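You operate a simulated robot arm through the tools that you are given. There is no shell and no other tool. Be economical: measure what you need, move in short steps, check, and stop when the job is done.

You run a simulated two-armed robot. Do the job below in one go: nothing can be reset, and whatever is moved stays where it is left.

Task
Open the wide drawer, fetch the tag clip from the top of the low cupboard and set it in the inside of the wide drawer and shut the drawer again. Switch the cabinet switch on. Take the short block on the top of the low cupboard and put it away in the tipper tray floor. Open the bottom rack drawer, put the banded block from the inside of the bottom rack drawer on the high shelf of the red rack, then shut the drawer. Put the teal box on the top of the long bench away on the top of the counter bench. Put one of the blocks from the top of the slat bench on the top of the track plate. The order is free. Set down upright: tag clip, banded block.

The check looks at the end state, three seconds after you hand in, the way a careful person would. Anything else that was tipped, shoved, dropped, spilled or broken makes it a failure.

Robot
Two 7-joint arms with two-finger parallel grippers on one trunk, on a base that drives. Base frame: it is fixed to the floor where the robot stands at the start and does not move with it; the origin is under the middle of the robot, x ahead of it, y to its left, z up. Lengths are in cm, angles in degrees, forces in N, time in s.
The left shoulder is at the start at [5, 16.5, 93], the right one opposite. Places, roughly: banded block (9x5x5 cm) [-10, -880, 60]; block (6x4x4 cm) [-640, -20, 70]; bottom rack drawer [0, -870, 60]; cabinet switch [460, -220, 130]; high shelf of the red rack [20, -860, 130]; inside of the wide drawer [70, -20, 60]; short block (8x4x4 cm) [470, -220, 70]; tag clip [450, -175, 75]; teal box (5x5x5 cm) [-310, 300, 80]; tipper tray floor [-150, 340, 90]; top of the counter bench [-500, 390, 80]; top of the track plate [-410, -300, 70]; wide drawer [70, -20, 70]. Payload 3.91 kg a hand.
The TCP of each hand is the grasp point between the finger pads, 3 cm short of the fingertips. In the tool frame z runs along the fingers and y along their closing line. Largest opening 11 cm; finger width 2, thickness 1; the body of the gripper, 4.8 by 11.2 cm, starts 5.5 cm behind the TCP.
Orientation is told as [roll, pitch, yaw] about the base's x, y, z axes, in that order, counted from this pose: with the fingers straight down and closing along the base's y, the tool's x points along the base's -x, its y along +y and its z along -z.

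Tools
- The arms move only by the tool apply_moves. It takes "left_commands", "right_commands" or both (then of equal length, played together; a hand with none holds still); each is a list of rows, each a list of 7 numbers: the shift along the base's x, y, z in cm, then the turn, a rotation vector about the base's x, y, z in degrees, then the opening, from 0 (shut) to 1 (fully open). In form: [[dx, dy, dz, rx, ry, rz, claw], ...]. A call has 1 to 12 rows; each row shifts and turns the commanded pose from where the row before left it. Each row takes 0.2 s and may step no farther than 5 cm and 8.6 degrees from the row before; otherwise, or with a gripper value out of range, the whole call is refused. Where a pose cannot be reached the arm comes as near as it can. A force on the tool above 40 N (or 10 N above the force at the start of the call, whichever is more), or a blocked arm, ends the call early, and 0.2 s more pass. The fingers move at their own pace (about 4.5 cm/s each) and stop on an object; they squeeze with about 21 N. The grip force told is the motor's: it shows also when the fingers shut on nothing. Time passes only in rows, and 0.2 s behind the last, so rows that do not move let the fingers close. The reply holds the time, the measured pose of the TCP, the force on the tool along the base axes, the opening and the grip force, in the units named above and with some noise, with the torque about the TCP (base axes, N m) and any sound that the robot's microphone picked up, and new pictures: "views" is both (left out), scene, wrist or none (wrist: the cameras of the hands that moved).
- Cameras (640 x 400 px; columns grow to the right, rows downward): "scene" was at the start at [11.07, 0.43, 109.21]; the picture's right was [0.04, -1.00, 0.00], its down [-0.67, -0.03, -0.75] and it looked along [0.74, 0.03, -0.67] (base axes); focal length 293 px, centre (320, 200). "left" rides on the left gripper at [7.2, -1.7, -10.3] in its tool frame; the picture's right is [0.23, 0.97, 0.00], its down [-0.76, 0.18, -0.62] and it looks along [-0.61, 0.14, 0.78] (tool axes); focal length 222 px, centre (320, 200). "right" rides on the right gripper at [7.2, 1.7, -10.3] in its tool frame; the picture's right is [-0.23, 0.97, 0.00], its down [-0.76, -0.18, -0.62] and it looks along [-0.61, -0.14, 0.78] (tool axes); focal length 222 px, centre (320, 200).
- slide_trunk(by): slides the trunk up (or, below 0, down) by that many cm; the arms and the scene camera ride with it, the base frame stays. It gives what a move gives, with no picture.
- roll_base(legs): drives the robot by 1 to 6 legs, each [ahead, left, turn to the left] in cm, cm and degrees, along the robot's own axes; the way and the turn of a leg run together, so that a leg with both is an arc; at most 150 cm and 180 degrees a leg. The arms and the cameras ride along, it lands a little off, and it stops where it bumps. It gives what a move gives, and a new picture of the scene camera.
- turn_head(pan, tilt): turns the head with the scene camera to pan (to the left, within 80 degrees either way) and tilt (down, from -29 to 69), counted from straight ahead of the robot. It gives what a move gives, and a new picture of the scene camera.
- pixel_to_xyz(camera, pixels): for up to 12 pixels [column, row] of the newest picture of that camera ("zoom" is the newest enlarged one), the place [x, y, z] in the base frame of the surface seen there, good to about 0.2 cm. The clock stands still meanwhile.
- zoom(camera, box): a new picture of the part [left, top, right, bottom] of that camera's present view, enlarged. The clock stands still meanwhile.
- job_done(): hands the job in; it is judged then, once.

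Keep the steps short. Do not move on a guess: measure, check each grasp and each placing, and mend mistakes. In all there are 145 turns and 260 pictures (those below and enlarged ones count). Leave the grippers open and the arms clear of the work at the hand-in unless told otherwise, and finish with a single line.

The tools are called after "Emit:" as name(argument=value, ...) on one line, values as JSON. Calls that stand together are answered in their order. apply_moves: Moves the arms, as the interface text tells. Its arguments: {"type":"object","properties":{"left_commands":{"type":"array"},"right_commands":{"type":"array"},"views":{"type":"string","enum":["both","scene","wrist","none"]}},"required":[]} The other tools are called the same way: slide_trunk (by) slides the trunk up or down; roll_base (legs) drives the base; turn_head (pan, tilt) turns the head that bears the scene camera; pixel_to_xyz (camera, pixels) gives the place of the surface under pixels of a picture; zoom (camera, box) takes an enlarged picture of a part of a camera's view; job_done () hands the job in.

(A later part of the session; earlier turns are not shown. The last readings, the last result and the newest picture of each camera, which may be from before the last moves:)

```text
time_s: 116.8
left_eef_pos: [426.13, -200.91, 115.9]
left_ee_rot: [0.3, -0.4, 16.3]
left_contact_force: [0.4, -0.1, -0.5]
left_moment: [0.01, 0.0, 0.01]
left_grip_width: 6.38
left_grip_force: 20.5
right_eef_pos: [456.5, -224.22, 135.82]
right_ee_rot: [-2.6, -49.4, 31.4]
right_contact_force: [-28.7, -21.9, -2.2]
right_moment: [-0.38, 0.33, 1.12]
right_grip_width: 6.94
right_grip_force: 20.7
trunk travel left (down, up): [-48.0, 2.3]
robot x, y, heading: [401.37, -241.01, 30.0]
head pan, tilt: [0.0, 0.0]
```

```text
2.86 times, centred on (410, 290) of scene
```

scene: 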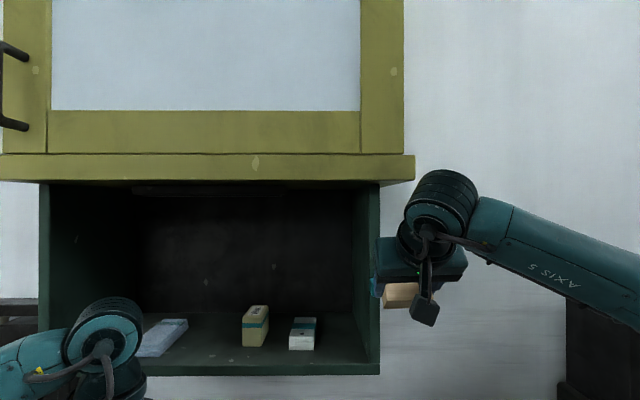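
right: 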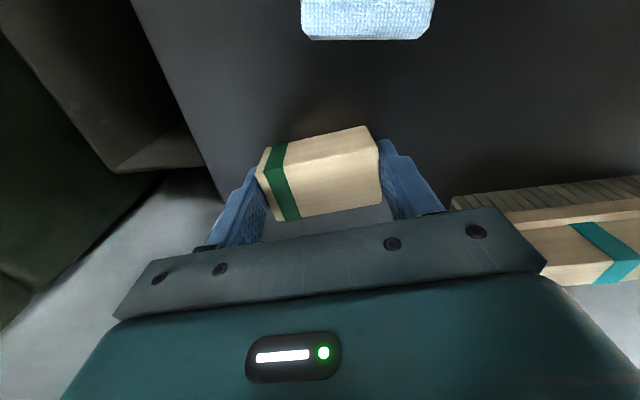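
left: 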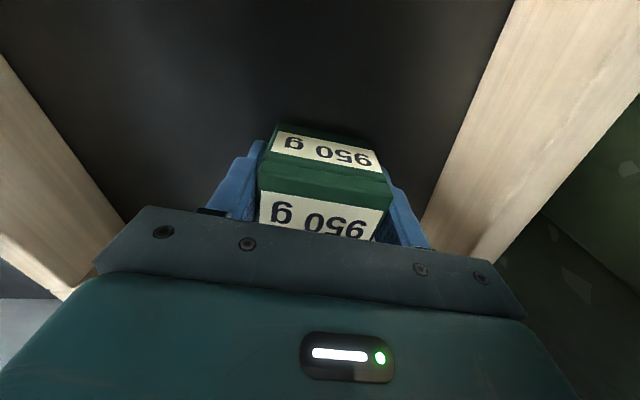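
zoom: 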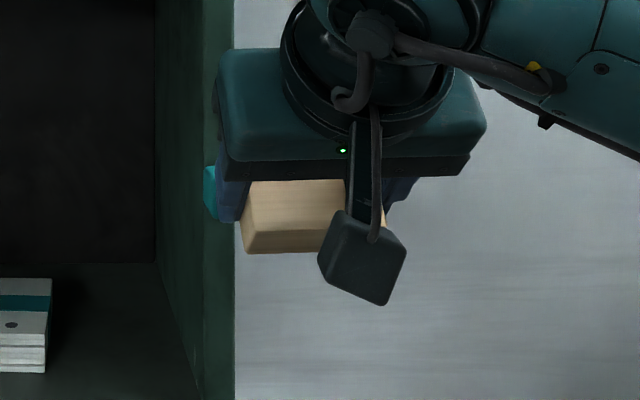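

It met 36 N with no travel, so it isn't a plain push button. I'll back off and study it with the wrist camera.

Emit:
apply_moves(right_commands=[[-1.7, -1.0, 0, 0, 0, 0, 0.3], [-2.6, -2.5, 0, 0, 0, 0, 0.3], [-2.6, -3.5, 0, 0, 0, 0, 0.3], [-2.6, -3.5, 0, 0, 0, 0, 0.3], [0, 0, 0, 0, 0, 0, 0.3]])

Emit:
zoom(camera="scene", box=[350, 260, 410, 310])

```text
time_s: 118.0
left_eef_pos: [426.56, -200.46, 115.75]
left_ee_rot: [-0.1, 0.0, 16.2]
left_contact_force: [0.6, 0.2, -0.2]
left_moment: [-0.03, 0.01, 0.0]
left_grip_width: 6.37
left_grip_force: 20.8
right_eef_pos: [447.73, -234.28, 135.59]
right_ee_rot: [-2.5, -49.3, 31.2]
right_contact_force: [-0.1, -0.7, -0.3]
right_moment: [0.02, 0.01, 0.02]
right_grip_width: 6.94
right_grip_force: 20.8
trunk travel left (down, up): [-48.0, 2.3]
robot x, y, heading: [400.88, -241.33, 30.3]
head pan, tilt: [0.0, 0.0]
```

scene: 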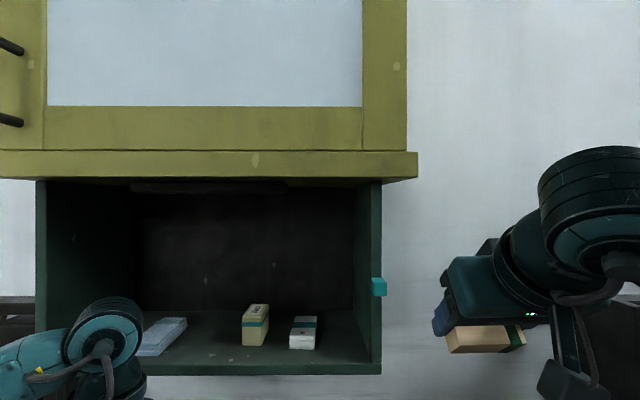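
right: 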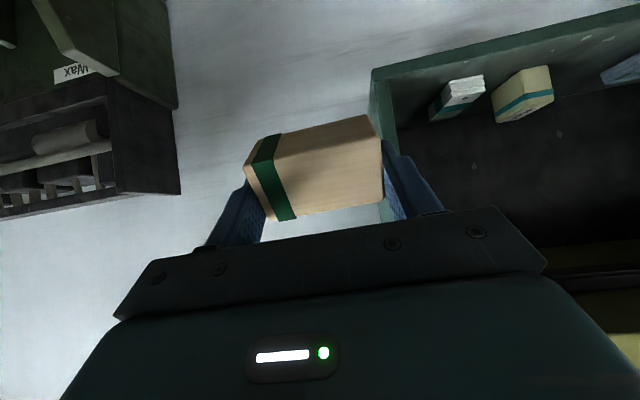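

```text
8.00 times, centred on (380, 285) of scene
```

zoom: 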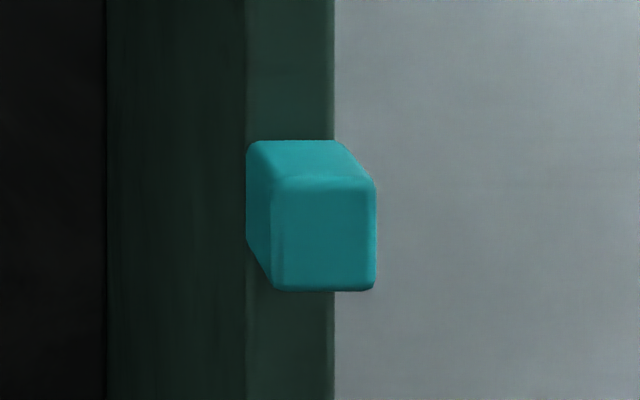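

The knob sticks straight out, so it may be a toggle that moves vertically. I'll put the fingertip under it and push gently upward, watching the force.

Emit:
apply_moves(right_commands=[[-1.1, 1.9, -1.5, 0, 0, 0, 0.3], [-1.1, 1.9, -1.5, 0, 0, 0, 0.3], [3, 1.75, 0, 0, 0, 0, 0.3], [3, 1.75, 0, 0, 0, 0, 0.3], [3, 1.75, 0, 0, 0, 0, 0.3], [2.2, 1.3, 0, 0, 0, 0, 0.3], [0.9, 0.5, 0, 0, 0, 0, 0.3], [0, 0, 0, 0, 0, 0, 0.3]], views="none")

Emit:
apply_moves(right_commands=[[0, 0, 0.5, 0, 0, 0, 0.3], [0, 0, 0.5, 0, 0, 0, 0.3], [0, 0, 0.5, 0, 0, 0, 0.3], [0, 0, 0.5, 0, 0, 0, 0.3], [0, 0, 0.5, 0, 0, 0, 0.3], [0, 0, 0.4, 0, 0, 0, 0.3]], views="scene")

Emit:
zoom(camera="scene", box=[340, 240, 460, 320])

```text
time_s: 119.8
left_eef_pos: [426.49, -200.55, 115.71]
left_ee_rot: [0.1, 0.0, 16.3]
left_contact_force: [-0.1, 0.5, -0.4]
left_moment: [0.01, 0.0, 0.0]
left_grip_width: 6.38
left_grip_force: 21.2
right_eef_pos: [457.68, -223.63, 132.45]
right_ee_rot: [-2.5, -49.1, 31.3]
right_contact_force: [0.9, -0.1, -1.5]
right_moment: [-0.01, 0.0, 0.01]
right_grip_width: 6.96
right_grip_force: 21.3
trunk travel left (down, up): [-48.0, 2.3]
robot x, y, heading: [400.74, -241.03, 30.3]
head pan, tilt: [0.0, 0.0]
```

```text
time_s: 121.2
left_eef_pos: [426.59, -200.57, 115.76]
left_ee_rot: [0.1, 0.0, 16.3]
left_contact_force: [0.1, 0.0, 0.2]
left_moment: [0.0, 0.0, 0.02]
left_grip_width: 6.35
left_grip_force: 20.8
right_eef_pos: [457.63, -223.53, 135.4]
right_ee_rot: [-2.5, -49.3, 31.2]
right_contact_force: [0.1, -0.2, -1.0]
right_moment: [0.01, 0.0, -0.04]
right_grip_width: 6.97
right_grip_force: 21.2
trunk travel left (down, up): [-48.0, 2.3]
robot x, y, heading: [400.92, -241.2, 30.4]
head pan, tilt: [0.0, 0.0]
```

scene: 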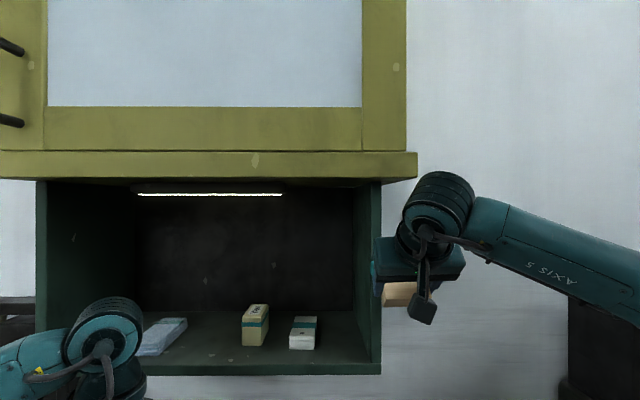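

```text
5.00 times, centred on (400, 280) of scene
```

zoom: 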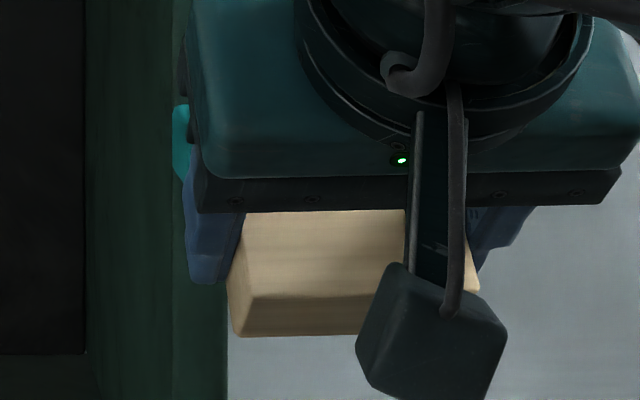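

The cabinet lamp lit up, so the switch is on. I'll withdraw: slightly down, then straight back.

Emit:
apply_moves(right_commands=[[0, 0, -0.8, 0, 0, 0, 0.3], [-2.6, -1.5, -0.3, 0, 0, 0, 0.3], [-3, -1.8, 0, 0, 0, 0, 0.3], [-3.4, -2, 0, 0, 0, 0, 0.3], [-3.4, -2, 0, 0, 0, 0, 0.3]], views="scene")

Emit:
zoom(camera="scene", box=[350, 240, 430, 310])

```text
time_s: 122.5
left_eef_pos: [426.35, -200.61, 115.64]
left_ee_rot: [0.0, 0.0, 16.2]
left_contact_force: [0.7, -0.2, -0.2]
left_moment: [0.02, -0.01, 0.02]
left_grip_width: 6.38
left_grip_force: 21.0
right_eef_pos: [445.13, -230.79, 134.45]
right_ee_rot: [-2.5, -49.3, 31.2]
right_contact_force: [-0.5, -0.5, -0.2]
right_moment: [-0.01, 0.02, -0.02]
right_grip_width: 6.96
right_grip_force: 20.6
trunk travel left (down, up): [-48.0, 2.3]
robot x, y, heading: [400.76, -241.25, 30.4]
head pan, tilt: [0.0, 0.0]
```

scene: 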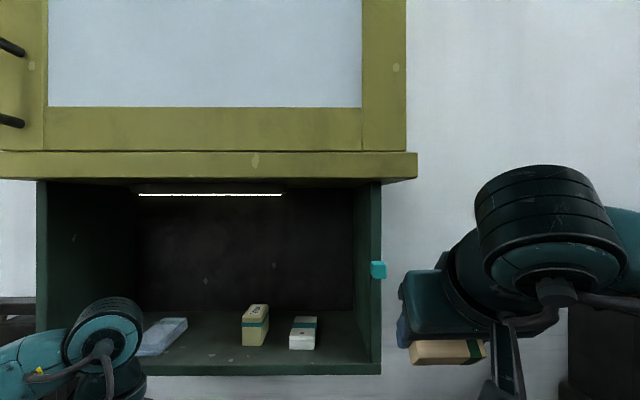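

```text
5.71 times, centred on (390, 275) of scene
```

zoom: 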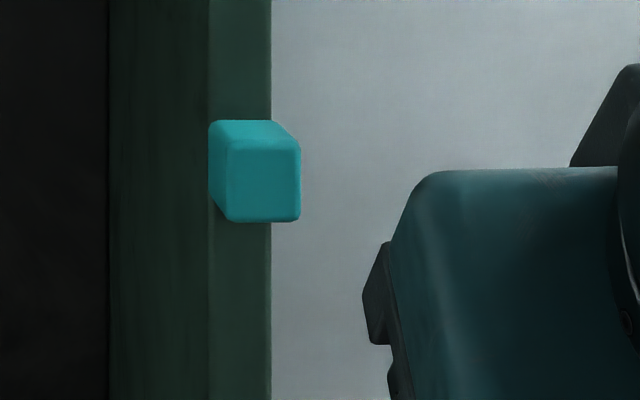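

The switch stays up and the lamp is on. I'll level the right hand, lower the trunk and reverse along the known-clear path toward the drawer.

Emit:
roll_base(legs=[[-25, 0, 0]])

Emit:
apply_moves(right_commands=[[-1, -1.5, -2, -4.21, 7.2, 0, 0.3], [-1, -1.5, -2, -4.21, 7.2, 0, 0.3], [-1, -1.5, -2, -4.21, 7.2, 0, 0.3], [-1, -1.5, -2, -4.21, 7.2, 0, 0.3], [-1, -1.5, -2, -4.21, 7.2, 0, 0.3], [-1, -1.5, -2, -4.15, 7.1, 0, 0.3]], views="none")

Emit:
slide_trunk(by=-20)

Emit:
roll_base(legs=[[0, 0, -83], [-150, 0, 0], [-150, 0, 0], [-62, 0, 0], [0, 0, 22.7], [-120, 0, 0]])

```text
time_s: 124.2
left_eef_pos: [405.47, -212.94, 115.73]
left_ee_rot: [0.0, -0.1, 16.3]
left_contact_force: [-0.9, -0.2, -1.0]
left_moment: [-0.01, -0.01, -0.02]
left_grip_width: 6.37
left_grip_force: 20.8
right_eef_pos: [424.13, -243.09, 134.48]
right_ee_rot: [-2.4, -49.3, 31.1]
right_contact_force: [-0.3, -0.8, -0.1]
right_moment: [-0.03, 0.0, -0.02]
right_grip_width: 6.96
right_grip_force: 20.7
trunk travel left (down, up): [-48.0, 2.3]
robot x, y, heading: [379.91, -253.12, 30.0]
head pan, tilt: [0.0, 0.0]
```

scene: 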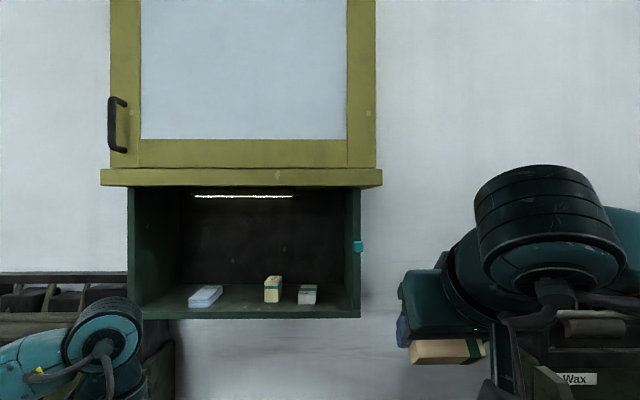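

```text
time_s: 125.7
left_eef_pos: [405.66, -212.81, 115.71]
left_ee_rot: [0.0, 0.0, 16.2]
left_contact_force: [-0.4, 0.0, -0.4]
left_moment: [-0.04, 0.03, 0.02]
left_grip_width: 6.39
left_grip_force: 20.8
right_eef_pos: [418.13, -252.08, 122.39]
right_ee_rot: [-1.8, 0.8, 30.9]
right_contact_force: [0.1, 0.3, -1.4]
right_moment: [-0.01, 0.01, -0.02]
right_grip_width: 6.96
right_grip_force: 21.2
trunk travel left (down, up): [-48.0, 2.3]
robot x, y, heading: [379.58, -253.7, 29.9]
head pan, tilt: [0.0, 0.0]
```

```text
time_s: 127.8
left_eef_pos: [405.48, -212.92, 95.69]
left_ee_rot: [0.0, 0.0, 16.2]
left_contact_force: [0.3, 0.1, -0.4]
left_moment: [0.01, -0.01, 0.0]
left_grip_width: 6.36
left_grip_force: 21.2
right_eef_pos: [418.18, -252.05, 102.49]
right_ee_rot: [-1.9, 0.5, 30.8]
right_contact_force: [1.0, -0.1, -0.2]
right_moment: [-0.01, -0.01, -0.02]
right_grip_width: 6.99
right_grip_force: 20.9
trunk travel left (down, up): [-28.0, 22.3]
robot x, y, heading: [379.61, -253.05, 30.0]
head pan, tilt: [0.0, 0.0]
```

```text
time_s: 155.8
left_eef_pos: [93.94, 83.91, 95.79]
left_ee_rot: [-0.1, 0.0, -42.0]
left_contact_force: [-0.3, -0.1, -0.5]
left_moment: [0.0, 0.01, -0.04]
left_grip_width: 6.37
left_grip_force: 21.6
right_eef_pos: [67.21, 52.59, 102.44]
right_ee_rot: [-2.0, 0.6, -27.4]
right_contact_force: [0.3, -0.3, -1.7]
right_moment: [0.03, -0.01, 0.02]
right_grip_width: 6.92
right_grip_force: 20.8
trunk travel left (down, up): [-28.0, 22.3]
robot x, y, heading: [46.15, 84.67, -28.1]
head pan, tilt: [0.0, 0.0]
```

scene: 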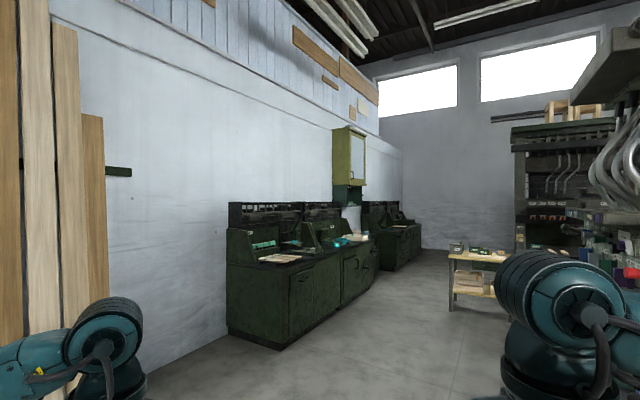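

I'll turn to face the drawer, strafe right and look down.

Emit:
roll_base(legs=[[0, 0, -32], [0, -41, 0]])

Emit:
turn_head(pan=0, tilt=45)

```text
time_s: 159.9
left_eef_pos: [50.64, 38.05, 95.75]
left_ee_rot: [0.0, 0.0, -74.5]
left_contact_force: [0.5, 0.2, -0.8]
left_moment: [0.01, 0.01, 0.02]
left_grip_width: 6.37
left_grip_force: 20.9
right_eef_pos: [11.36, 25.84, 102.42]
right_ee_rot: [-1.9, 0.5, -59.8]
right_contact_force: [-0.2, -0.2, -0.2]
right_moment: [-0.01, -0.01, 0.01]
right_grip_width: 6.95
right_grip_force: 20.9
trunk travel left (down, up): [-28.0, 22.3]
robot x, y, heading: [10.68, 64.37, -60.7]
head pan, tilt: [0.0, 0.0]
```

scene: 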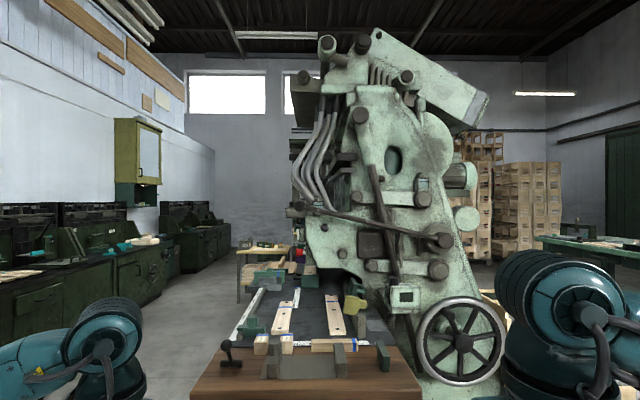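

```text
time_s: 161.0
left_eef_pos: [50.66, 38.23, 95.7]
left_ee_rot: [0.0, 0.0, -74.4]
left_contact_force: [-0.2, -0.5, 0.0]
left_moment: [-0.01, 0.02, 0.02]
left_grip_width: 6.38
left_grip_force: 21.2
right_eef_pos: [11.25, 25.96, 102.42]
right_ee_rot: [-1.9, 0.7, -59.7]
right_contact_force: [-0.4, -0.2, -0.2]
right_moment: [-0.02, 0.0, 0.02]
right_grip_width: 6.95
right_grip_force: 20.8
trunk travel left (down, up): [-28.0, 22.3]
robot x, y, heading: [10.65, 64.17, -60.7]
head pan, tilt: [0.0, 45.0]
```

scene: 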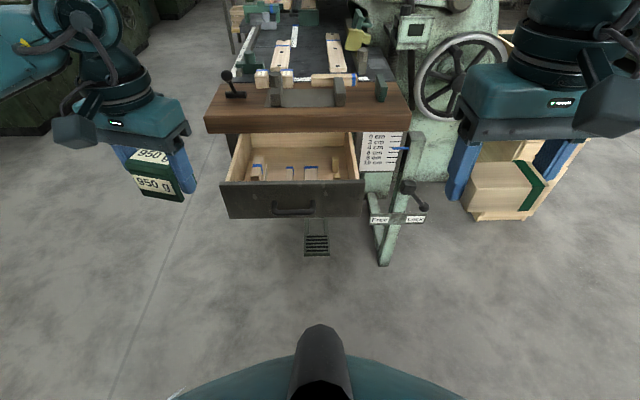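

Emit:
zoom(camera="scene", box=[200, 110, 400, 235])

Emit:
pixel_to_xyz(camera="scene", pixels=[[255, 172], [286, 172], [310, 172], [265, 150], [330, 170], [245, 178], [330, 178], [345, 160], [240, 183], [360, 182], [280, 135], [300, 160]])

```text
3.20 times, centred on (300, 172) of scene
```

zoom: 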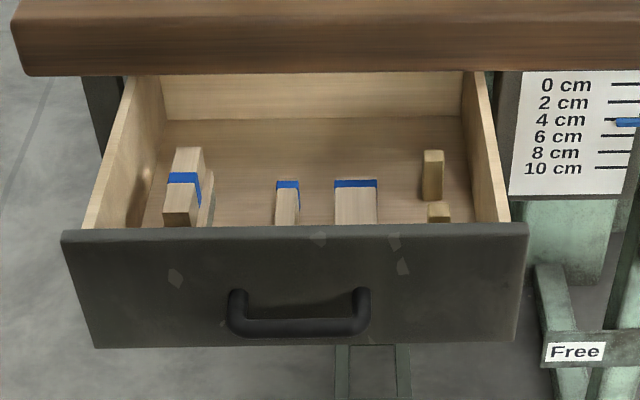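

```text
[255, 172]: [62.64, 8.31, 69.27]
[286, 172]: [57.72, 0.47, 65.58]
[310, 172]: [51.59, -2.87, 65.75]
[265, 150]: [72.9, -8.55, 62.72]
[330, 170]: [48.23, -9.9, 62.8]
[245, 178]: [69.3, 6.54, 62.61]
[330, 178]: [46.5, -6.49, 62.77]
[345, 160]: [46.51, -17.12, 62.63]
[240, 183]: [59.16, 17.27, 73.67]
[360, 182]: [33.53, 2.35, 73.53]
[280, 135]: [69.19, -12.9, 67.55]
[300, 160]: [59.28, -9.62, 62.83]
```

The drawer holds several pieces near the front, and the free floor lies behind them. I'll measure the free strip's limits.

Emit:
pixel_to_xyz(camera="zoom", pixels=[[290, 176], [355, 176], [245, 180], [245, 215], [320, 176], [400, 176], [300, 124], [185, 148], [210, 165], [288, 185], [432, 152], [240, 150]])

```text
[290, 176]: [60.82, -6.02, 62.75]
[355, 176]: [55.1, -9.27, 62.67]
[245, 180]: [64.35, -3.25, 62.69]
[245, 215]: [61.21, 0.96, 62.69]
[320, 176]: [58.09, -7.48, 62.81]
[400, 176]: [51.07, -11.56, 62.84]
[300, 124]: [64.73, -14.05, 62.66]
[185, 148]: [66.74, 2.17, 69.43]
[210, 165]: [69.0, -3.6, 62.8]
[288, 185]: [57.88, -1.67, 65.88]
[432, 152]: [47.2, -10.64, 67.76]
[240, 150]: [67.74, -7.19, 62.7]
```

I'll measure the gap between the left pair of pieces and the middle one more exactly.

Emit:
pixel_to_xyz(camera="zoom", pixels=[[216, 200], [220, 215], [270, 200], [270, 215], [279, 192], [277, 215], [208, 190], [190, 215], [245, 222], [212, 178], [298, 215], [336, 200]])

```text
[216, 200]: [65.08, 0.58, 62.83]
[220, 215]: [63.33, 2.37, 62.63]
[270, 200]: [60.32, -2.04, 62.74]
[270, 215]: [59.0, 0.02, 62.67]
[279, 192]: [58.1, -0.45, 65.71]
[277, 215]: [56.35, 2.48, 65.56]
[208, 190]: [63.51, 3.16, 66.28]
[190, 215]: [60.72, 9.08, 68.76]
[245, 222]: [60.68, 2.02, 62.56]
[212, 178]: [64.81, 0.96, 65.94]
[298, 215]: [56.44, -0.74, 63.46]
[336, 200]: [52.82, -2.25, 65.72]
```

The gap is 5.9 cm wide, centred at l'=52.6, and the clip's 3.8 cm depth fits if I turn it so its width runs along the drawer. I'll lower the trunk, drive in 17 cm, and turn the left hand −75° over (60.3,1.8).

Emit:
slide_trunk(by=-9)

Emit:
roll_base(legs=[[17, 0, 0]])

Emit:
apply_moves(left_commands=[[0.1, -2.2, 0, 0, 0, -8.3, 0.3], [0.1, -2.2, 0, 0, 0, -8.3, 0.3], [0.1, -2.2, 0, 0, 0, -8.3, 0.3], [0.1, -2.2, 0, 0, 0, -8.3, 0.3], [0.1, -2.2, 0, 0, 0, -8.3, 0.3], [0.1, -2.2, 0, 0, 0, -8.3, 0.3], [0.1, -2.2, 0, 0, 0, -8.3, 0.3], [0.1, -2.2, 0, 0, 0, -8.3, 0.3], [0.1, -2.2, 0, 0, 0, -8.2, 0.3], [0, 0, 0, 0, 0, 0, 0.3]])

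```text
time_s: 162.2
left_eef_pos: [50.63, 38.13, 86.71]
left_ee_rot: [0.0, -0.1, -74.4]
left_contact_force: [-0.1, 0.3, -0.6]
left_moment: [-0.02, 0.02, -0.01]
left_grip_width: 6.4
left_grip_force: 21.1
right_eef_pos: [11.51, 26.0, 93.5]
right_ee_rot: [-2.0, 0.5, -59.9]
right_contact_force: [0.0, 0.7, -1.5]
right_moment: [0.02, 0.03, 0.02]
right_grip_width: 6.95
right_grip_force: 21.1
trunk travel left (down, up): [-19.0, 31.3]
robot x, y, heading: [10.37, 64.64, -60.3]
head pan, tilt: [0.0, 45.0]
```

```text
time_s: 163.7
left_eef_pos: [59.05, 23.2, 86.76]
left_ee_rot: [0.1, 0.0, -74.5]
left_contact_force: [-1.0, 0.3, -0.2]
left_moment: [-0.03, -0.01, 0.0]
left_grip_width: 6.37
left_grip_force: 20.8
right_eef_pos: [19.61, 10.99, 93.5]
right_ee_rot: [-1.9, 0.7, -59.9]
right_contact_force: [-0.7, 0.3, -0.1]
right_moment: [0.01, 0.0, 0.01]
right_grip_width: 6.94
right_grip_force: 21.2
trunk travel left (down, up): [-19.0, 31.3]
robot x, y, heading: [18.69, 49.47, -60.6]
head pan, tilt: [0.0, 45.0]
```

scene: 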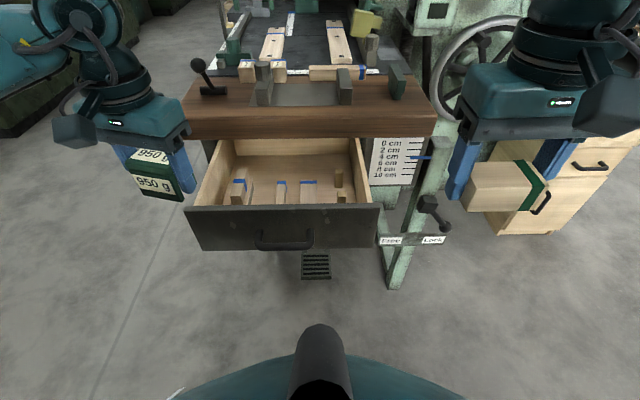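

```text
time_s: 165.9
left_eef_pos: [58.82, 15.76, 85.91]
left_ee_rot: [1.5, -1.8, -107.3]
left_contact_force: [-0.4, 0.1, -0.1]
left_moment: [-0.01, -0.02, 0.02]
left_grip_width: 6.37
left_grip_force: 20.7
left hand out of reach, approached as far as the arm can: row 4, 5, 6, 7, 8, 9
right_eef_pos: [19.71, 10.97, 93.41]
right_ee_rot: [-1.9, 0.6, -59.9]
right_contact_force: [0.3, 0.4, -1.0]
right_moment: [0.02, -0.03, -0.01]
right_grip_width: 6.94
right_grip_force: 21.1
trunk travel left (down, up): [-19.0, 31.3]
robot x, y, heading: [18.76, 49.3, -60.7]
head pan, tilt: [0.0, 45.0]
```

scene: 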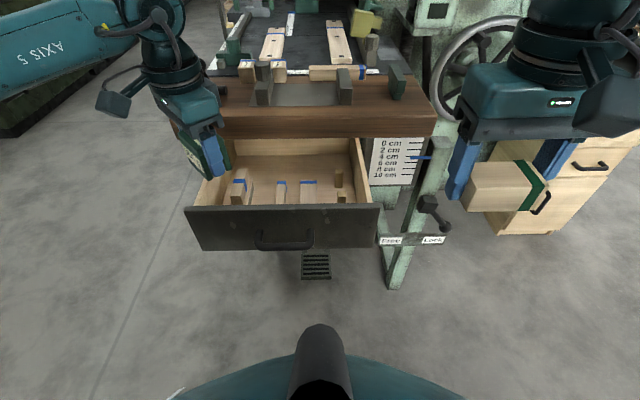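
left: 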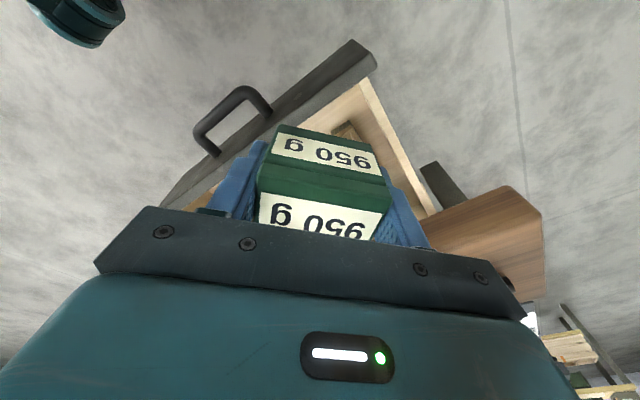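

There's a wrist limit that way, so I'll turn the other way (+138°), correcting the small tilt as well.

Emit:
apply_moves(left_commands=[[0, 0.4, 0.2, 0.7, 0.3, 8.15, 0.3], [0, 0.4, 0.2, 0.7, 0.3, 8.15, 0.3], [0, 0.4, 0.2, 0.76, 0.3, 8.15, 0.3], [0, 0.4, 0.2, 0, 0, 8.15, 0.3], [0, 0.4, 0, 0, 0, 8.15, 0.3], [0, 0.4, 0, 0, 0, 8.15, 0.3], [0, 0.4, 0, 0, 0, 8.15, 0.3], [0, 0.4, 0, 0, 0, 8.15, 0.3], [0, 0.4, 0, 0, 0, 8.15, 0.3], [0, 0, 0, 0, 0, 8.15, 0.3], [0, 0, 0, 0, 0, 8.15, 0.3], [0, 0, 0, 0, 0, 8.15, 0.3]], views="none")

Emit:
apply_moves(left_commands=[[0, -2, 0, 0, 0, 8.15, 0.3], [0, -2, 0, 0, 0, 8.15, 0.3], [0, -2, 0, 0, 0, 8.15, 0.3], [0, -2, 0, 0, 0, 8.15, 0.3], [0, -2, 0, 0, 0, 8.0, 0.3], [0, 0, 0, 0, 0, 0, 0.3]])

```text
time_s: 168.5
left_eef_pos: [59.07, 19.27, 86.87]
left_ee_rot: [0.4, 0.3, -9.3]
left_contact_force: [0.6, -0.7, -0.9]
left_moment: [-0.03, 0.02, 0.0]
left_grip_width: 6.39
left_grip_force: 20.6
right_eef_pos: [19.59, 11.03, 93.45]
right_ee_rot: [-1.8, 0.6, -59.9]
right_contact_force: [1.4, -0.3, -0.8]
right_moment: [0.05, 0.0, 0.01]
right_grip_width: 6.96
right_grip_force: 21.4
trunk travel left (down, up): [-19.0, 31.3]
robot x, y, heading: [18.69, 49.61, -61.0]
head pan, tilt: [0.0, 45.0]
```

```text
time_s: 169.9
left_eef_pos: [58.89, 9.37, 86.93]
left_ee_rot: [0.2, 0.3, 31.2]
left_contact_force: [-0.1, -0.4, -1.5]
left_moment: [0.01, -0.07, 0.0]
left_grip_width: 6.36
left_grip_force: 20.7
right_eef_pos: [19.63, 11.03, 93.36]
right_ee_rot: [-1.9, 0.7, -60.0]
right_contact_force: [-1.0, -0.8, -0.3]
right_moment: [-0.01, -0.01, 0.01]
right_grip_width: 6.96
right_grip_force: 21.0
trunk travel left (down, up): [-19.0, 31.3]
robot x, y, heading: [18.69, 49.56, -60.7]
head pan, tilt: [0.0, 45.0]
```

scene: 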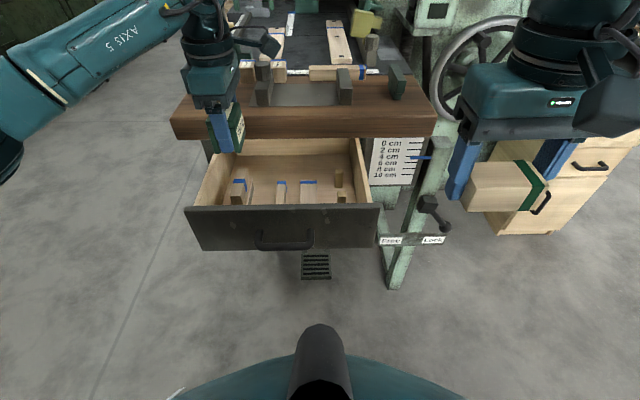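
left: 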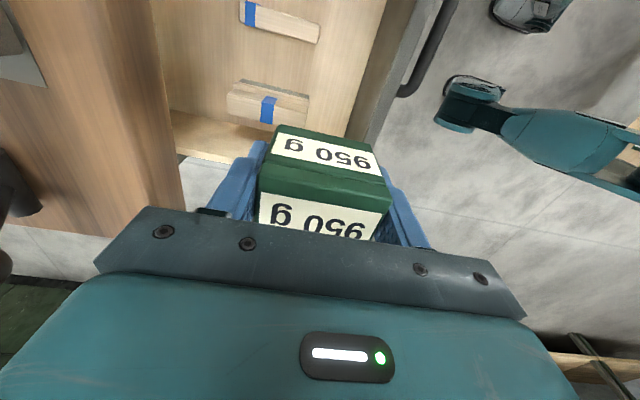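

The hand is at yaw 31°. The wrist camera sees both pieces beside the gap, so I'll measure their facing edges.

Emit:
pixel_to_xyz(camera="left", pixels=[[243, 82], [300, 92], [245, 25], [310, 42], [275, 60], [230, 55], [320, 70], [165, 60], [350, 70]])

```text
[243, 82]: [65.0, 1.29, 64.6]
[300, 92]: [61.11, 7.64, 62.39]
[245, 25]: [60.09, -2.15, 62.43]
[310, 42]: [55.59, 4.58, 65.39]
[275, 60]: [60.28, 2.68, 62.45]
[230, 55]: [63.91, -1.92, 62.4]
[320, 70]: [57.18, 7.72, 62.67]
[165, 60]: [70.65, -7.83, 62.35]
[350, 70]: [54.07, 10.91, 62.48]
```

The gap runs over l' 50.2–56.3. I'll move to (59.8,3.8) and lower halfway.

Emit:
apply_moves(left_commands=[[0.45, -2.8, 0, 0, 0, 0, 0.3], [0.45, -2.8, 0, 0, 0, 0, 0.3], [0, 0, -3.5, 0, 0, 0, 0.3], [0, 0, -3.5, 0, 0, 0, 0.3], [0, 0, -3.5, 0, 0, 0, 0.3], [0, 0, 0, 0, 0, 0, 0.3]])

```text
time_s: 171.3
left_eef_pos: [59.62, 3.71, 76.37]
left_ee_rot: [0.2, 0.3, 31.3]
left_contact_force: [0.0, 0.6, -0.6]
left_moment: [-0.01, -0.01, 0.01]
left_grip_width: 6.36
left_grip_force: 21.1
right_eef_pos: [19.7, 11.01, 93.35]
right_ee_rot: [-1.9, 0.6, -59.8]
right_contact_force: [0.5, -0.2, -1.1]
right_moment: [0.04, 0.04, 0.0]
right_grip_width: 6.96
right_grip_force: 20.8
trunk travel left (down, up): [-19.0, 31.3]
robot x, y, heading: [18.65, 48.94, -60.8]
head pan, tilt: [0.0, 45.0]
```

scene: 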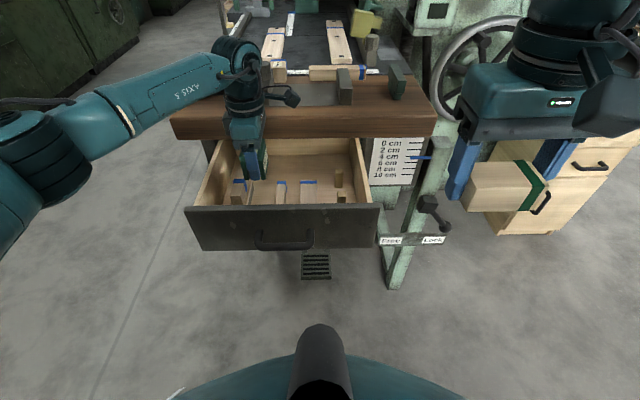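
left: 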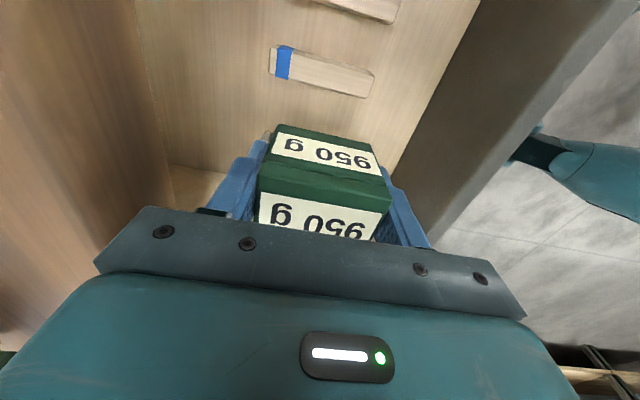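

It's aligned in the gap. I'll lower to the drawer floor and release.

Emit:
apply_moves(left_commands=[[0, 0, -3, 0, 0, 0, 0.3], [0, 0, -3, 0, 0, 0, 0.3], [0, 0, -2.5, 0, 0, 0, 0.3], [0, 0, -0.9, 0, 0, 0, 0.3], [0, 0, -0.5, 0, 0, 0, 0.3], [0, 0, 0, 0, 0, 0, 0.3]], views="wrist")

```text
time_s: 172.7
left_eef_pos: [59.99, 3.6, 66.5]
left_ee_rot: [0.3, 0.3, 31.1]
left_contact_force: [0.9, -0.4, -0.9]
left_moment: [0.03, -0.05, 0.0]
left_grip_width: 6.38
left_grip_force: 21.2
right_eef_pos: [19.63, 10.97, 93.45]
right_ee_rot: [-2.0, 0.7, -59.9]
right_contact_force: [0.2, -0.9, -0.2]
right_moment: [0.01, 0.0, -0.02]
right_grip_width: 6.92
right_grip_force: 21.6
trunk travel left (down, up): [-19.0, 31.3]
robot x, y, heading: [18.75, 49.44, -60.6]
head pan, tilt: [0.0, 45.0]
```

left: 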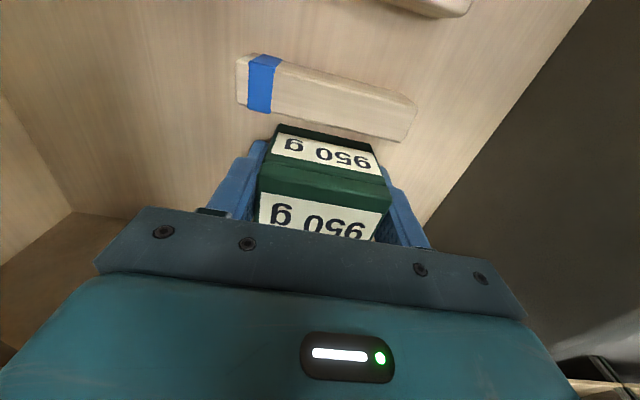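

No contact force yet. I'll lower two small steps more, then open.

Emit:
apply_moves(left_commands=[[0, 0, -0.2, 0, 0, 0, 0.3], [0, 0, -0.2, 0, 0, 0, 0.3], [0, 0, 0, 0, 0, 0, 0.3]], views="none")

Emit:
apply_moves(left_commands=[[0, 0, 0, 0, 0, 0, 0.75], [0, 0, 0, 0, 0, 0, 0.75], [0, 0, 0, 0, 0, 0, 0.75], [0, 0, 2, 0, 0, 0, 0.75], [0, 0, 4, 0, 0, 0, 0.75], [0, 0, 4, 0, 0, 0, 0.75], [0, 0, 4, 0, 0, 0, 0.75], [0, 0, 4, 0, 0, 0, 0.75], [0, 0, 3, 0, 0, 0, 0.75]])

```text
time_s: 173.5
left_eef_pos: [59.88, 3.66, 66.45]
left_ee_rot: [0.0, 0.3, 31.3]
left_contact_force: [1.4, -0.3, 14.6]
left_moment: [0.11, -0.38, -0.02]
left_grip_width: 6.37
left_grip_force: 21.3
right_eef_pos: [19.56, 11.0, 93.51]
right_ee_rot: [-1.9, 0.7, -59.9]
right_contact_force: [-0.1, 0.0, 0.3]
right_moment: [0.01, 0.0, 0.02]
right_grip_width: 6.92
right_grip_force: 20.6
trunk travel left (down, up): [-19.0, 31.3]
robot x, y, heading: [18.89, 49.87, -60.7]
head pan, tilt: [0.0, 45.0]
```

```text
time_s: 175.5
left_eef_pos: [59.91, 3.68, 87.12]
left_ee_rot: [0.4, 0.3, 31.0]
left_contact_force: [-0.7, 0.9, 0.4]
left_moment: [-0.01, -0.02, -0.01]
left_grip_width: 8.26
left_grip_force: 0.2
right_eef_pos: [19.6, 11.08, 93.46]
right_ee_rot: [-1.9, 0.6, -59.9]
right_contact_force: [-0.3, -0.4, -0.6]
right_moment: [0.01, 0.02, 0.01]
right_grip_width: 6.93
right_grip_force: 21.3
trunk travel left (down, up): [-19.0, 31.3]
robot x, y, heading: [18.49, 49.5, -60.9]
head pan, tilt: [0.0, 45.0]
```

scene: 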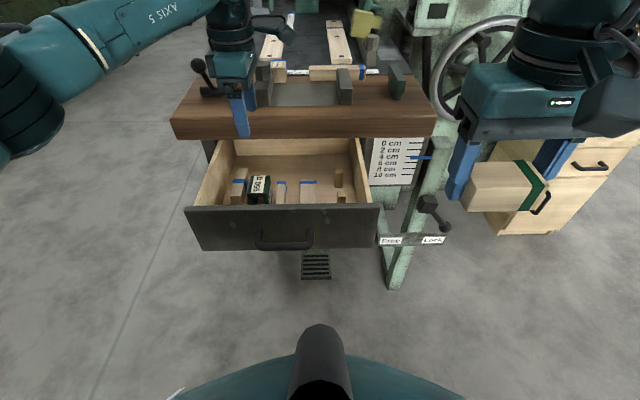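
left: 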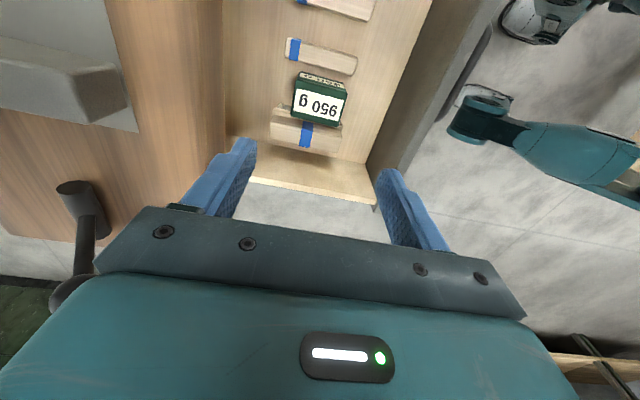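

The clip stands upright in the drawer. Next I'll shut it: turn the left hand back, close the fingers, pitch it forward and line it up in front of the drawer face above the bar.

Emit:
apply_moves(left_commands=[[-1.57, 1.46, 0, 0, 0, -8.27, 0.4], [-1.57, 1.46, 0, 0, 0, -8.27, 0.2], [-1.57, 1.46, 0, 0, 0, -8.27, 0], [-1.57, 1.46, 0, 0, 0, -8.27, 0], [-1.57, 1.46, 0, 0, 0, -8.27, 0], [-1.57, 1.46, 0, 0, 0, -8.27, 0], [-1.57, 1.46, 0, 0, 0, -8.27, 0], [-1.57, 1.46, -0.5, 0, 0, -8.27, 0], [-1.57, 1.46, -0.5, 0, 0, -8.27, 0], [-1.57, 1.46, -0.5, 0, 0, -8.27, 0], [-1.57, 1.46, -0.5, 0, 0, -8.27, 0]], views="none")

Emit:
apply_moves(left_commands=[[0, 0, -2.2, -7.14, -4.29, 0, 0], [0, 0, -2.2, -7.14, -4.29, 0, 0], [0, 0, -2.2, -7.14, -4.29, 0, 0], [0, 0, -2.2, -7.14, -4.29, 0, 0], [0, 0, -2.2, -7.14, -4.29, 0, 0], [0, 0, -2.1, -7.14, -4.29, 0, 0], [0, 0, 0, 0, 0, 0, 0]], views="scene")

```text
time_s: 177.9
left_eef_pos: [42.8, 19.95, 84.99]
left_ee_rot: [0.3, 0.3, -59.9]
left_contact_force: [0.7, 0.1, 0.1]
left_moment: [0.0, -0.02, 0.01]
left_grip_width: 0.0
left_grip_force: 21.2
right_eef_pos: [19.67, 10.95, 93.42]
right_ee_rot: [-1.9, 0.6, -59.8]
right_contact_force: [-1.0, 1.0, -1.6]
right_moment: [-0.01, 0.0, -0.01]
right_grip_width: 6.95
right_grip_force: 20.9
trunk travel left (down, up): [-19.0, 31.3]
robot x, y, heading: [19.04, 49.34, -60.5]
head pan, tilt: [0.0, 45.0]
```

```text
time_s: 179.5
left_eef_pos: [42.43, 19.79, 71.84]
left_ee_rot: [1.2, -49.7, -60.2]
left_contact_force: [-0.5, -0.2, 0.3]
left_moment: [0.0, 0.02, -0.02]
left_grip_width: 0.01
left_grip_force: 20.9
right_eef_pos: [19.58, 11.01, 93.46]
right_ee_rot: [-1.9, 0.6, -59.9]
right_contact_force: [0.3, 1.1, -0.8]
right_moment: [0.0, 0.01, 0.01]
right_grip_width: 6.93
right_grip_force: 20.9
trunk travel left (down, up): [-19.0, 31.3]
robot x, y, heading: [19.08, 49.52, -60.8]
head pan, tilt: [0.0, 45.0]
```

scene: 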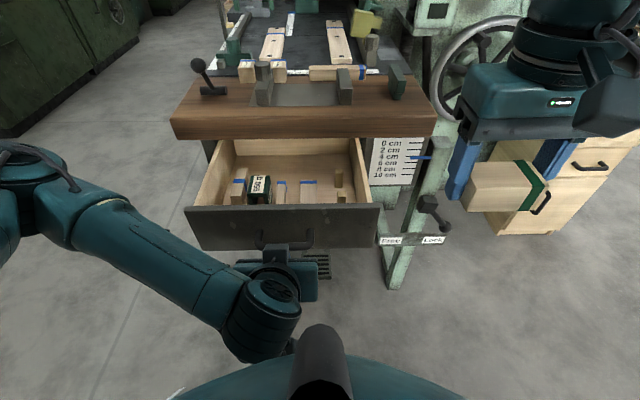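

It's lined up. I'll push the drawer in slowly.

Emit:
apply_moves(left_commands=[[1.29, -2.14, 0, 0, 0, 0, 0], [1.29, -2.14, 0, 0, 0, 0, 0], [0.4, -0.67, 0, 0, 0, 0, 0], [0.4, -0.67, 0, 0, 0, 0, 0], [0.6, -1.0, 0, 0, 0, 0, 0], [0.77, -1.29, 0, 0, 0, 0, 0], [0.77, -1.29, 0, 0, 0, 0, 0], [0.77, -1.29, 0, 0, 0, 0, 0], [0.77, -1.29, 0, 0, 0, 0, 0], [0.77, -1.29, 0, 0, 0, 0, 0], [0.77, -1.29, 0, 0, 0, 0, 0], [0.77, -1.29, 0, 0, 0, 0, 0]], views="scene")

```text
time_s: 182.1
left_eef_pos: [51.91, 4.06, 71.94]
left_ee_rot: [1.2, -49.7, -60.2]
left_contact_force: [0.1, -0.6, -0.7]
left_moment: [-0.03, 0.02, -0.05]
left_grip_width: 0.0
left_grip_force: 21.4
right_eef_pos: [19.72, 10.98, 93.44]
right_ee_rot: [-1.9, 0.6, -59.9]
right_contact_force: [0.3, 1.3, -0.3]
right_moment: [0.0, 0.0, -0.03]
right_grip_width: 6.96
right_grip_force: 21.3
trunk travel left (down, up): [-19.0, 31.3]
robot x, y, heading: [18.93, 49.26, -60.7]
head pan, tilt: [0.0, 45.0]
```

scene: 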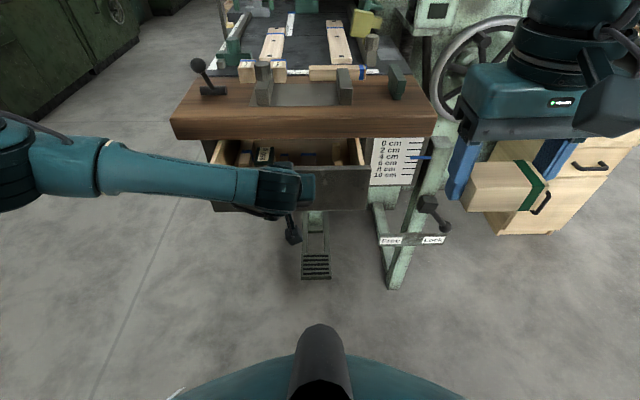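

The drawer is closing smoothly. I'll push the remaining 12 cm.

Emit:
apply_moves(left_commands=[[0.67, -1.11, 0, 0, 0, 0, 0], [0.67, -1.11, 0, 0, 0, 0, 0], [0.67, -1.11, 0, 0, 0, 0, 0], [0.67, -1.11, 0, 0, 0, 0, 0], [0.67, -1.11, 0, 0, 0, 0, 0], [0.67, -1.11, 0, 0, 0, 0, 0], [0.67, -1.11, 0, 0, 0, 0, 0], [0.67, -1.11, 0, 0, 0, 0, 0], [0.51, -0.86, 0, 0, 0, 0, 0], [0.26, -0.43, 0, 0, 0, 0, 0], [0.26, -0.43, 0, 0, 0, 0, 0]], views="scene")

```text
time_s: 184.5
left_eef_pos: [58.36, -6.21, 72.07]
left_ee_rot: [1.2, -49.5, -60.2]
left_contact_force: [-9.3, 25.9, 4.9]
left_moment: [0.21, -0.02, 0.17]
left_grip_width: 0.0
left_grip_force: 20.8
right_eef_pos: [19.56, 11.27, 93.58]
right_ee_rot: [-1.9, 0.5, -59.9]
right_contact_force: [0.5, -0.7, -0.2]
right_moment: [-0.03, -0.03, 0.0]
right_grip_width: 6.95
right_grip_force: 21.1
trunk travel left (down, up): [-19.0, 31.3]
robot x, y, heading: [18.49, 49.55, -60.8]
head pan, tilt: [0.0, 45.0]
```

scene: 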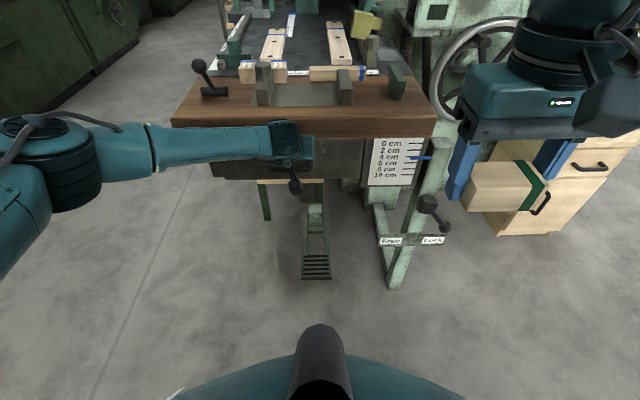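

Shut, with 27 N at the stop. I'll withdraw the left hand, level and raise it, and check the drawer front.

Emit:
apply_moves(left_commands=[[-1.8, 3, 0, 0, 0, 0, 0], [-1.8, 3, 0, 0, 0, 0, 0], [-1.8, 3, 0, 0, 0, 0, 0], [-1.8, 3, 0, 0, 0, 0, 0], [-0.5, 0.9, 3, 7.14, 4.29, 0, 0.3], [-0.5, 0.9, 3, 7.14, 4.29, 0, 0.6], [-0.5, 0.9, 3, 7.14, 4.29, 0, 1], [0, 0, 3, 7.14, 4.29, 0, 1], [0, 0, 3, 7.14, 4.29, 0, 1], [0, 0, 3, 6.9, 4.1, 0, 1]], views="scene")

Emit:
turn_head(pan=-75, tilt=15)

```text
time_s: 186.7
left_eef_pos: [49.77, 8.33, 89.99]
left_ee_rot: [0.2, 0.2, -60.0]
left_contact_force: [0.1, -0.4, -0.2]
left_moment: [0.0, 0.02, -0.02]
left_grip_width: 10.98
left_grip_force: 0.0
right_eef_pos: [19.59, 11.02, 93.45]
right_ee_rot: [-1.9, 0.5, -60.0]
right_contact_force: [-0.8, -1.0, -0.4]
right_moment: [0.01, 0.0, -0.02]
right_grip_width: 6.96
right_grip_force: 21.1
trunk travel left (down, up): [-19.0, 31.3]
robot x, y, heading: [18.77, 49.46, -60.7]
head pan, tilt: [0.0, 45.0]
```

scene: 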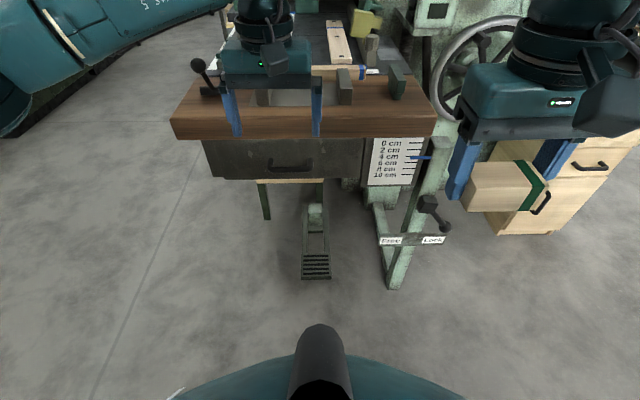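

```text
time_s: 188.2
left_eef_pos: [49.73, 8.18, 89.86]
left_ee_rot: [0.2, -0.1, -59.8]
left_contact_force: [0.4, 0.0, -0.3]
left_moment: [0.03, 0.05, 0.02]
left_grip_width: 10.97
left_grip_force: 0.1
right_eef_pos: [19.61, 11.02, 93.46]
right_ee_rot: [-1.8, 0.6, -59.9]
right_contact_force: [0.0, -0.2, -0.2]
right_moment: [0.0, 0.0, 0.0]
right_grip_width: 6.95
right_grip_force: 21.2
trunk travel left (down, up): [-19.0, 31.3]
robot x, y, heading: [18.83, 49.46, -60.6]
head pan, tilt: [-75.0, 15.0]
```

scene: 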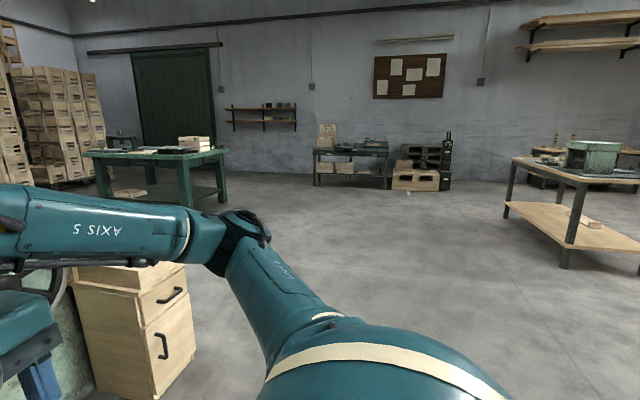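

The drawer is shut. Next I'll move to the open floor and turn around to find the tipper tray.

Emit:
roll_base(legs=[[0, 60, 0], [0, 0, 90], [0, 0, 88]])

Emit:
turn_head(pan=0, tilt=15)

```text
time_s: 199.1
left_eef_pos: [44.49, 122.72, 90.0]
left_ee_rot: [0.2, 0.0, 115.1]
left_contact_force: [0.8, -0.3, 0.8]
left_moment: [0.01, 0.02, 0.03]
left_grip_width: 10.99
left_grip_force: 0.0
right_eef_pos: [74.28, 117.32, 93.36]
right_ee_rot: [-1.9, 0.6, 115.0]
right_contact_force: [0.2, 0.2, -1.5]
right_moment: [-0.02, 0.0, -0.02]
right_grip_width: 6.95
right_grip_force: 21.2
trunk travel left (down, up): [-19.0, 31.3]
robot x, y, heading: [71.19, 79.06, 114.3]
head pan, tilt: [-75.0, 15.0]
```

scene: 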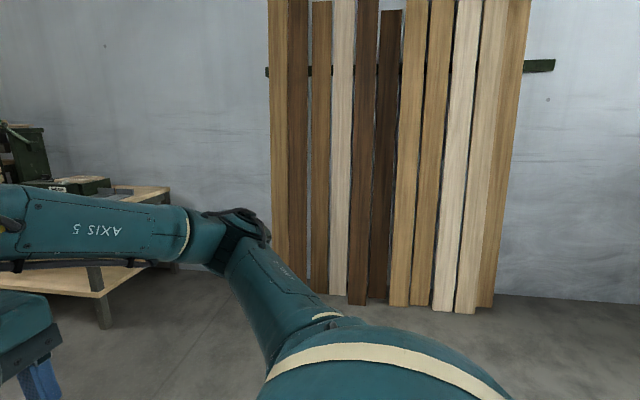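

```text
time_s: 200.5
left_eef_pos: [44.44, 122.76, 89.9]
left_ee_rot: [0.3, -0.1, 115.1]
left_contact_force: [0.3, 0.1, -0.1]
left_moment: [-0.03, 0.02, -0.02]
left_grip_width: 11.01
left_grip_force: 0.1
right_eef_pos: [74.12, 117.37, 93.51]
right_ee_rot: [-1.9, 0.6, 115.0]
right_contact_force: [-0.3, -0.5, -1.7]
right_moment: [0.05, 0.02, -0.02]
right_grip_width: 6.95
right_grip_force: 20.6
trunk travel left (down, up): [-19.0, 31.3]
robot x, y, heading: [71.79, 79.12, 114.2]
head pan, tilt: [0.0, 15.0]
```

scene: 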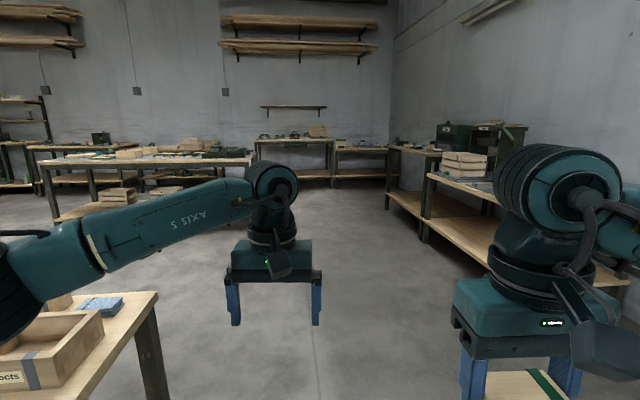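

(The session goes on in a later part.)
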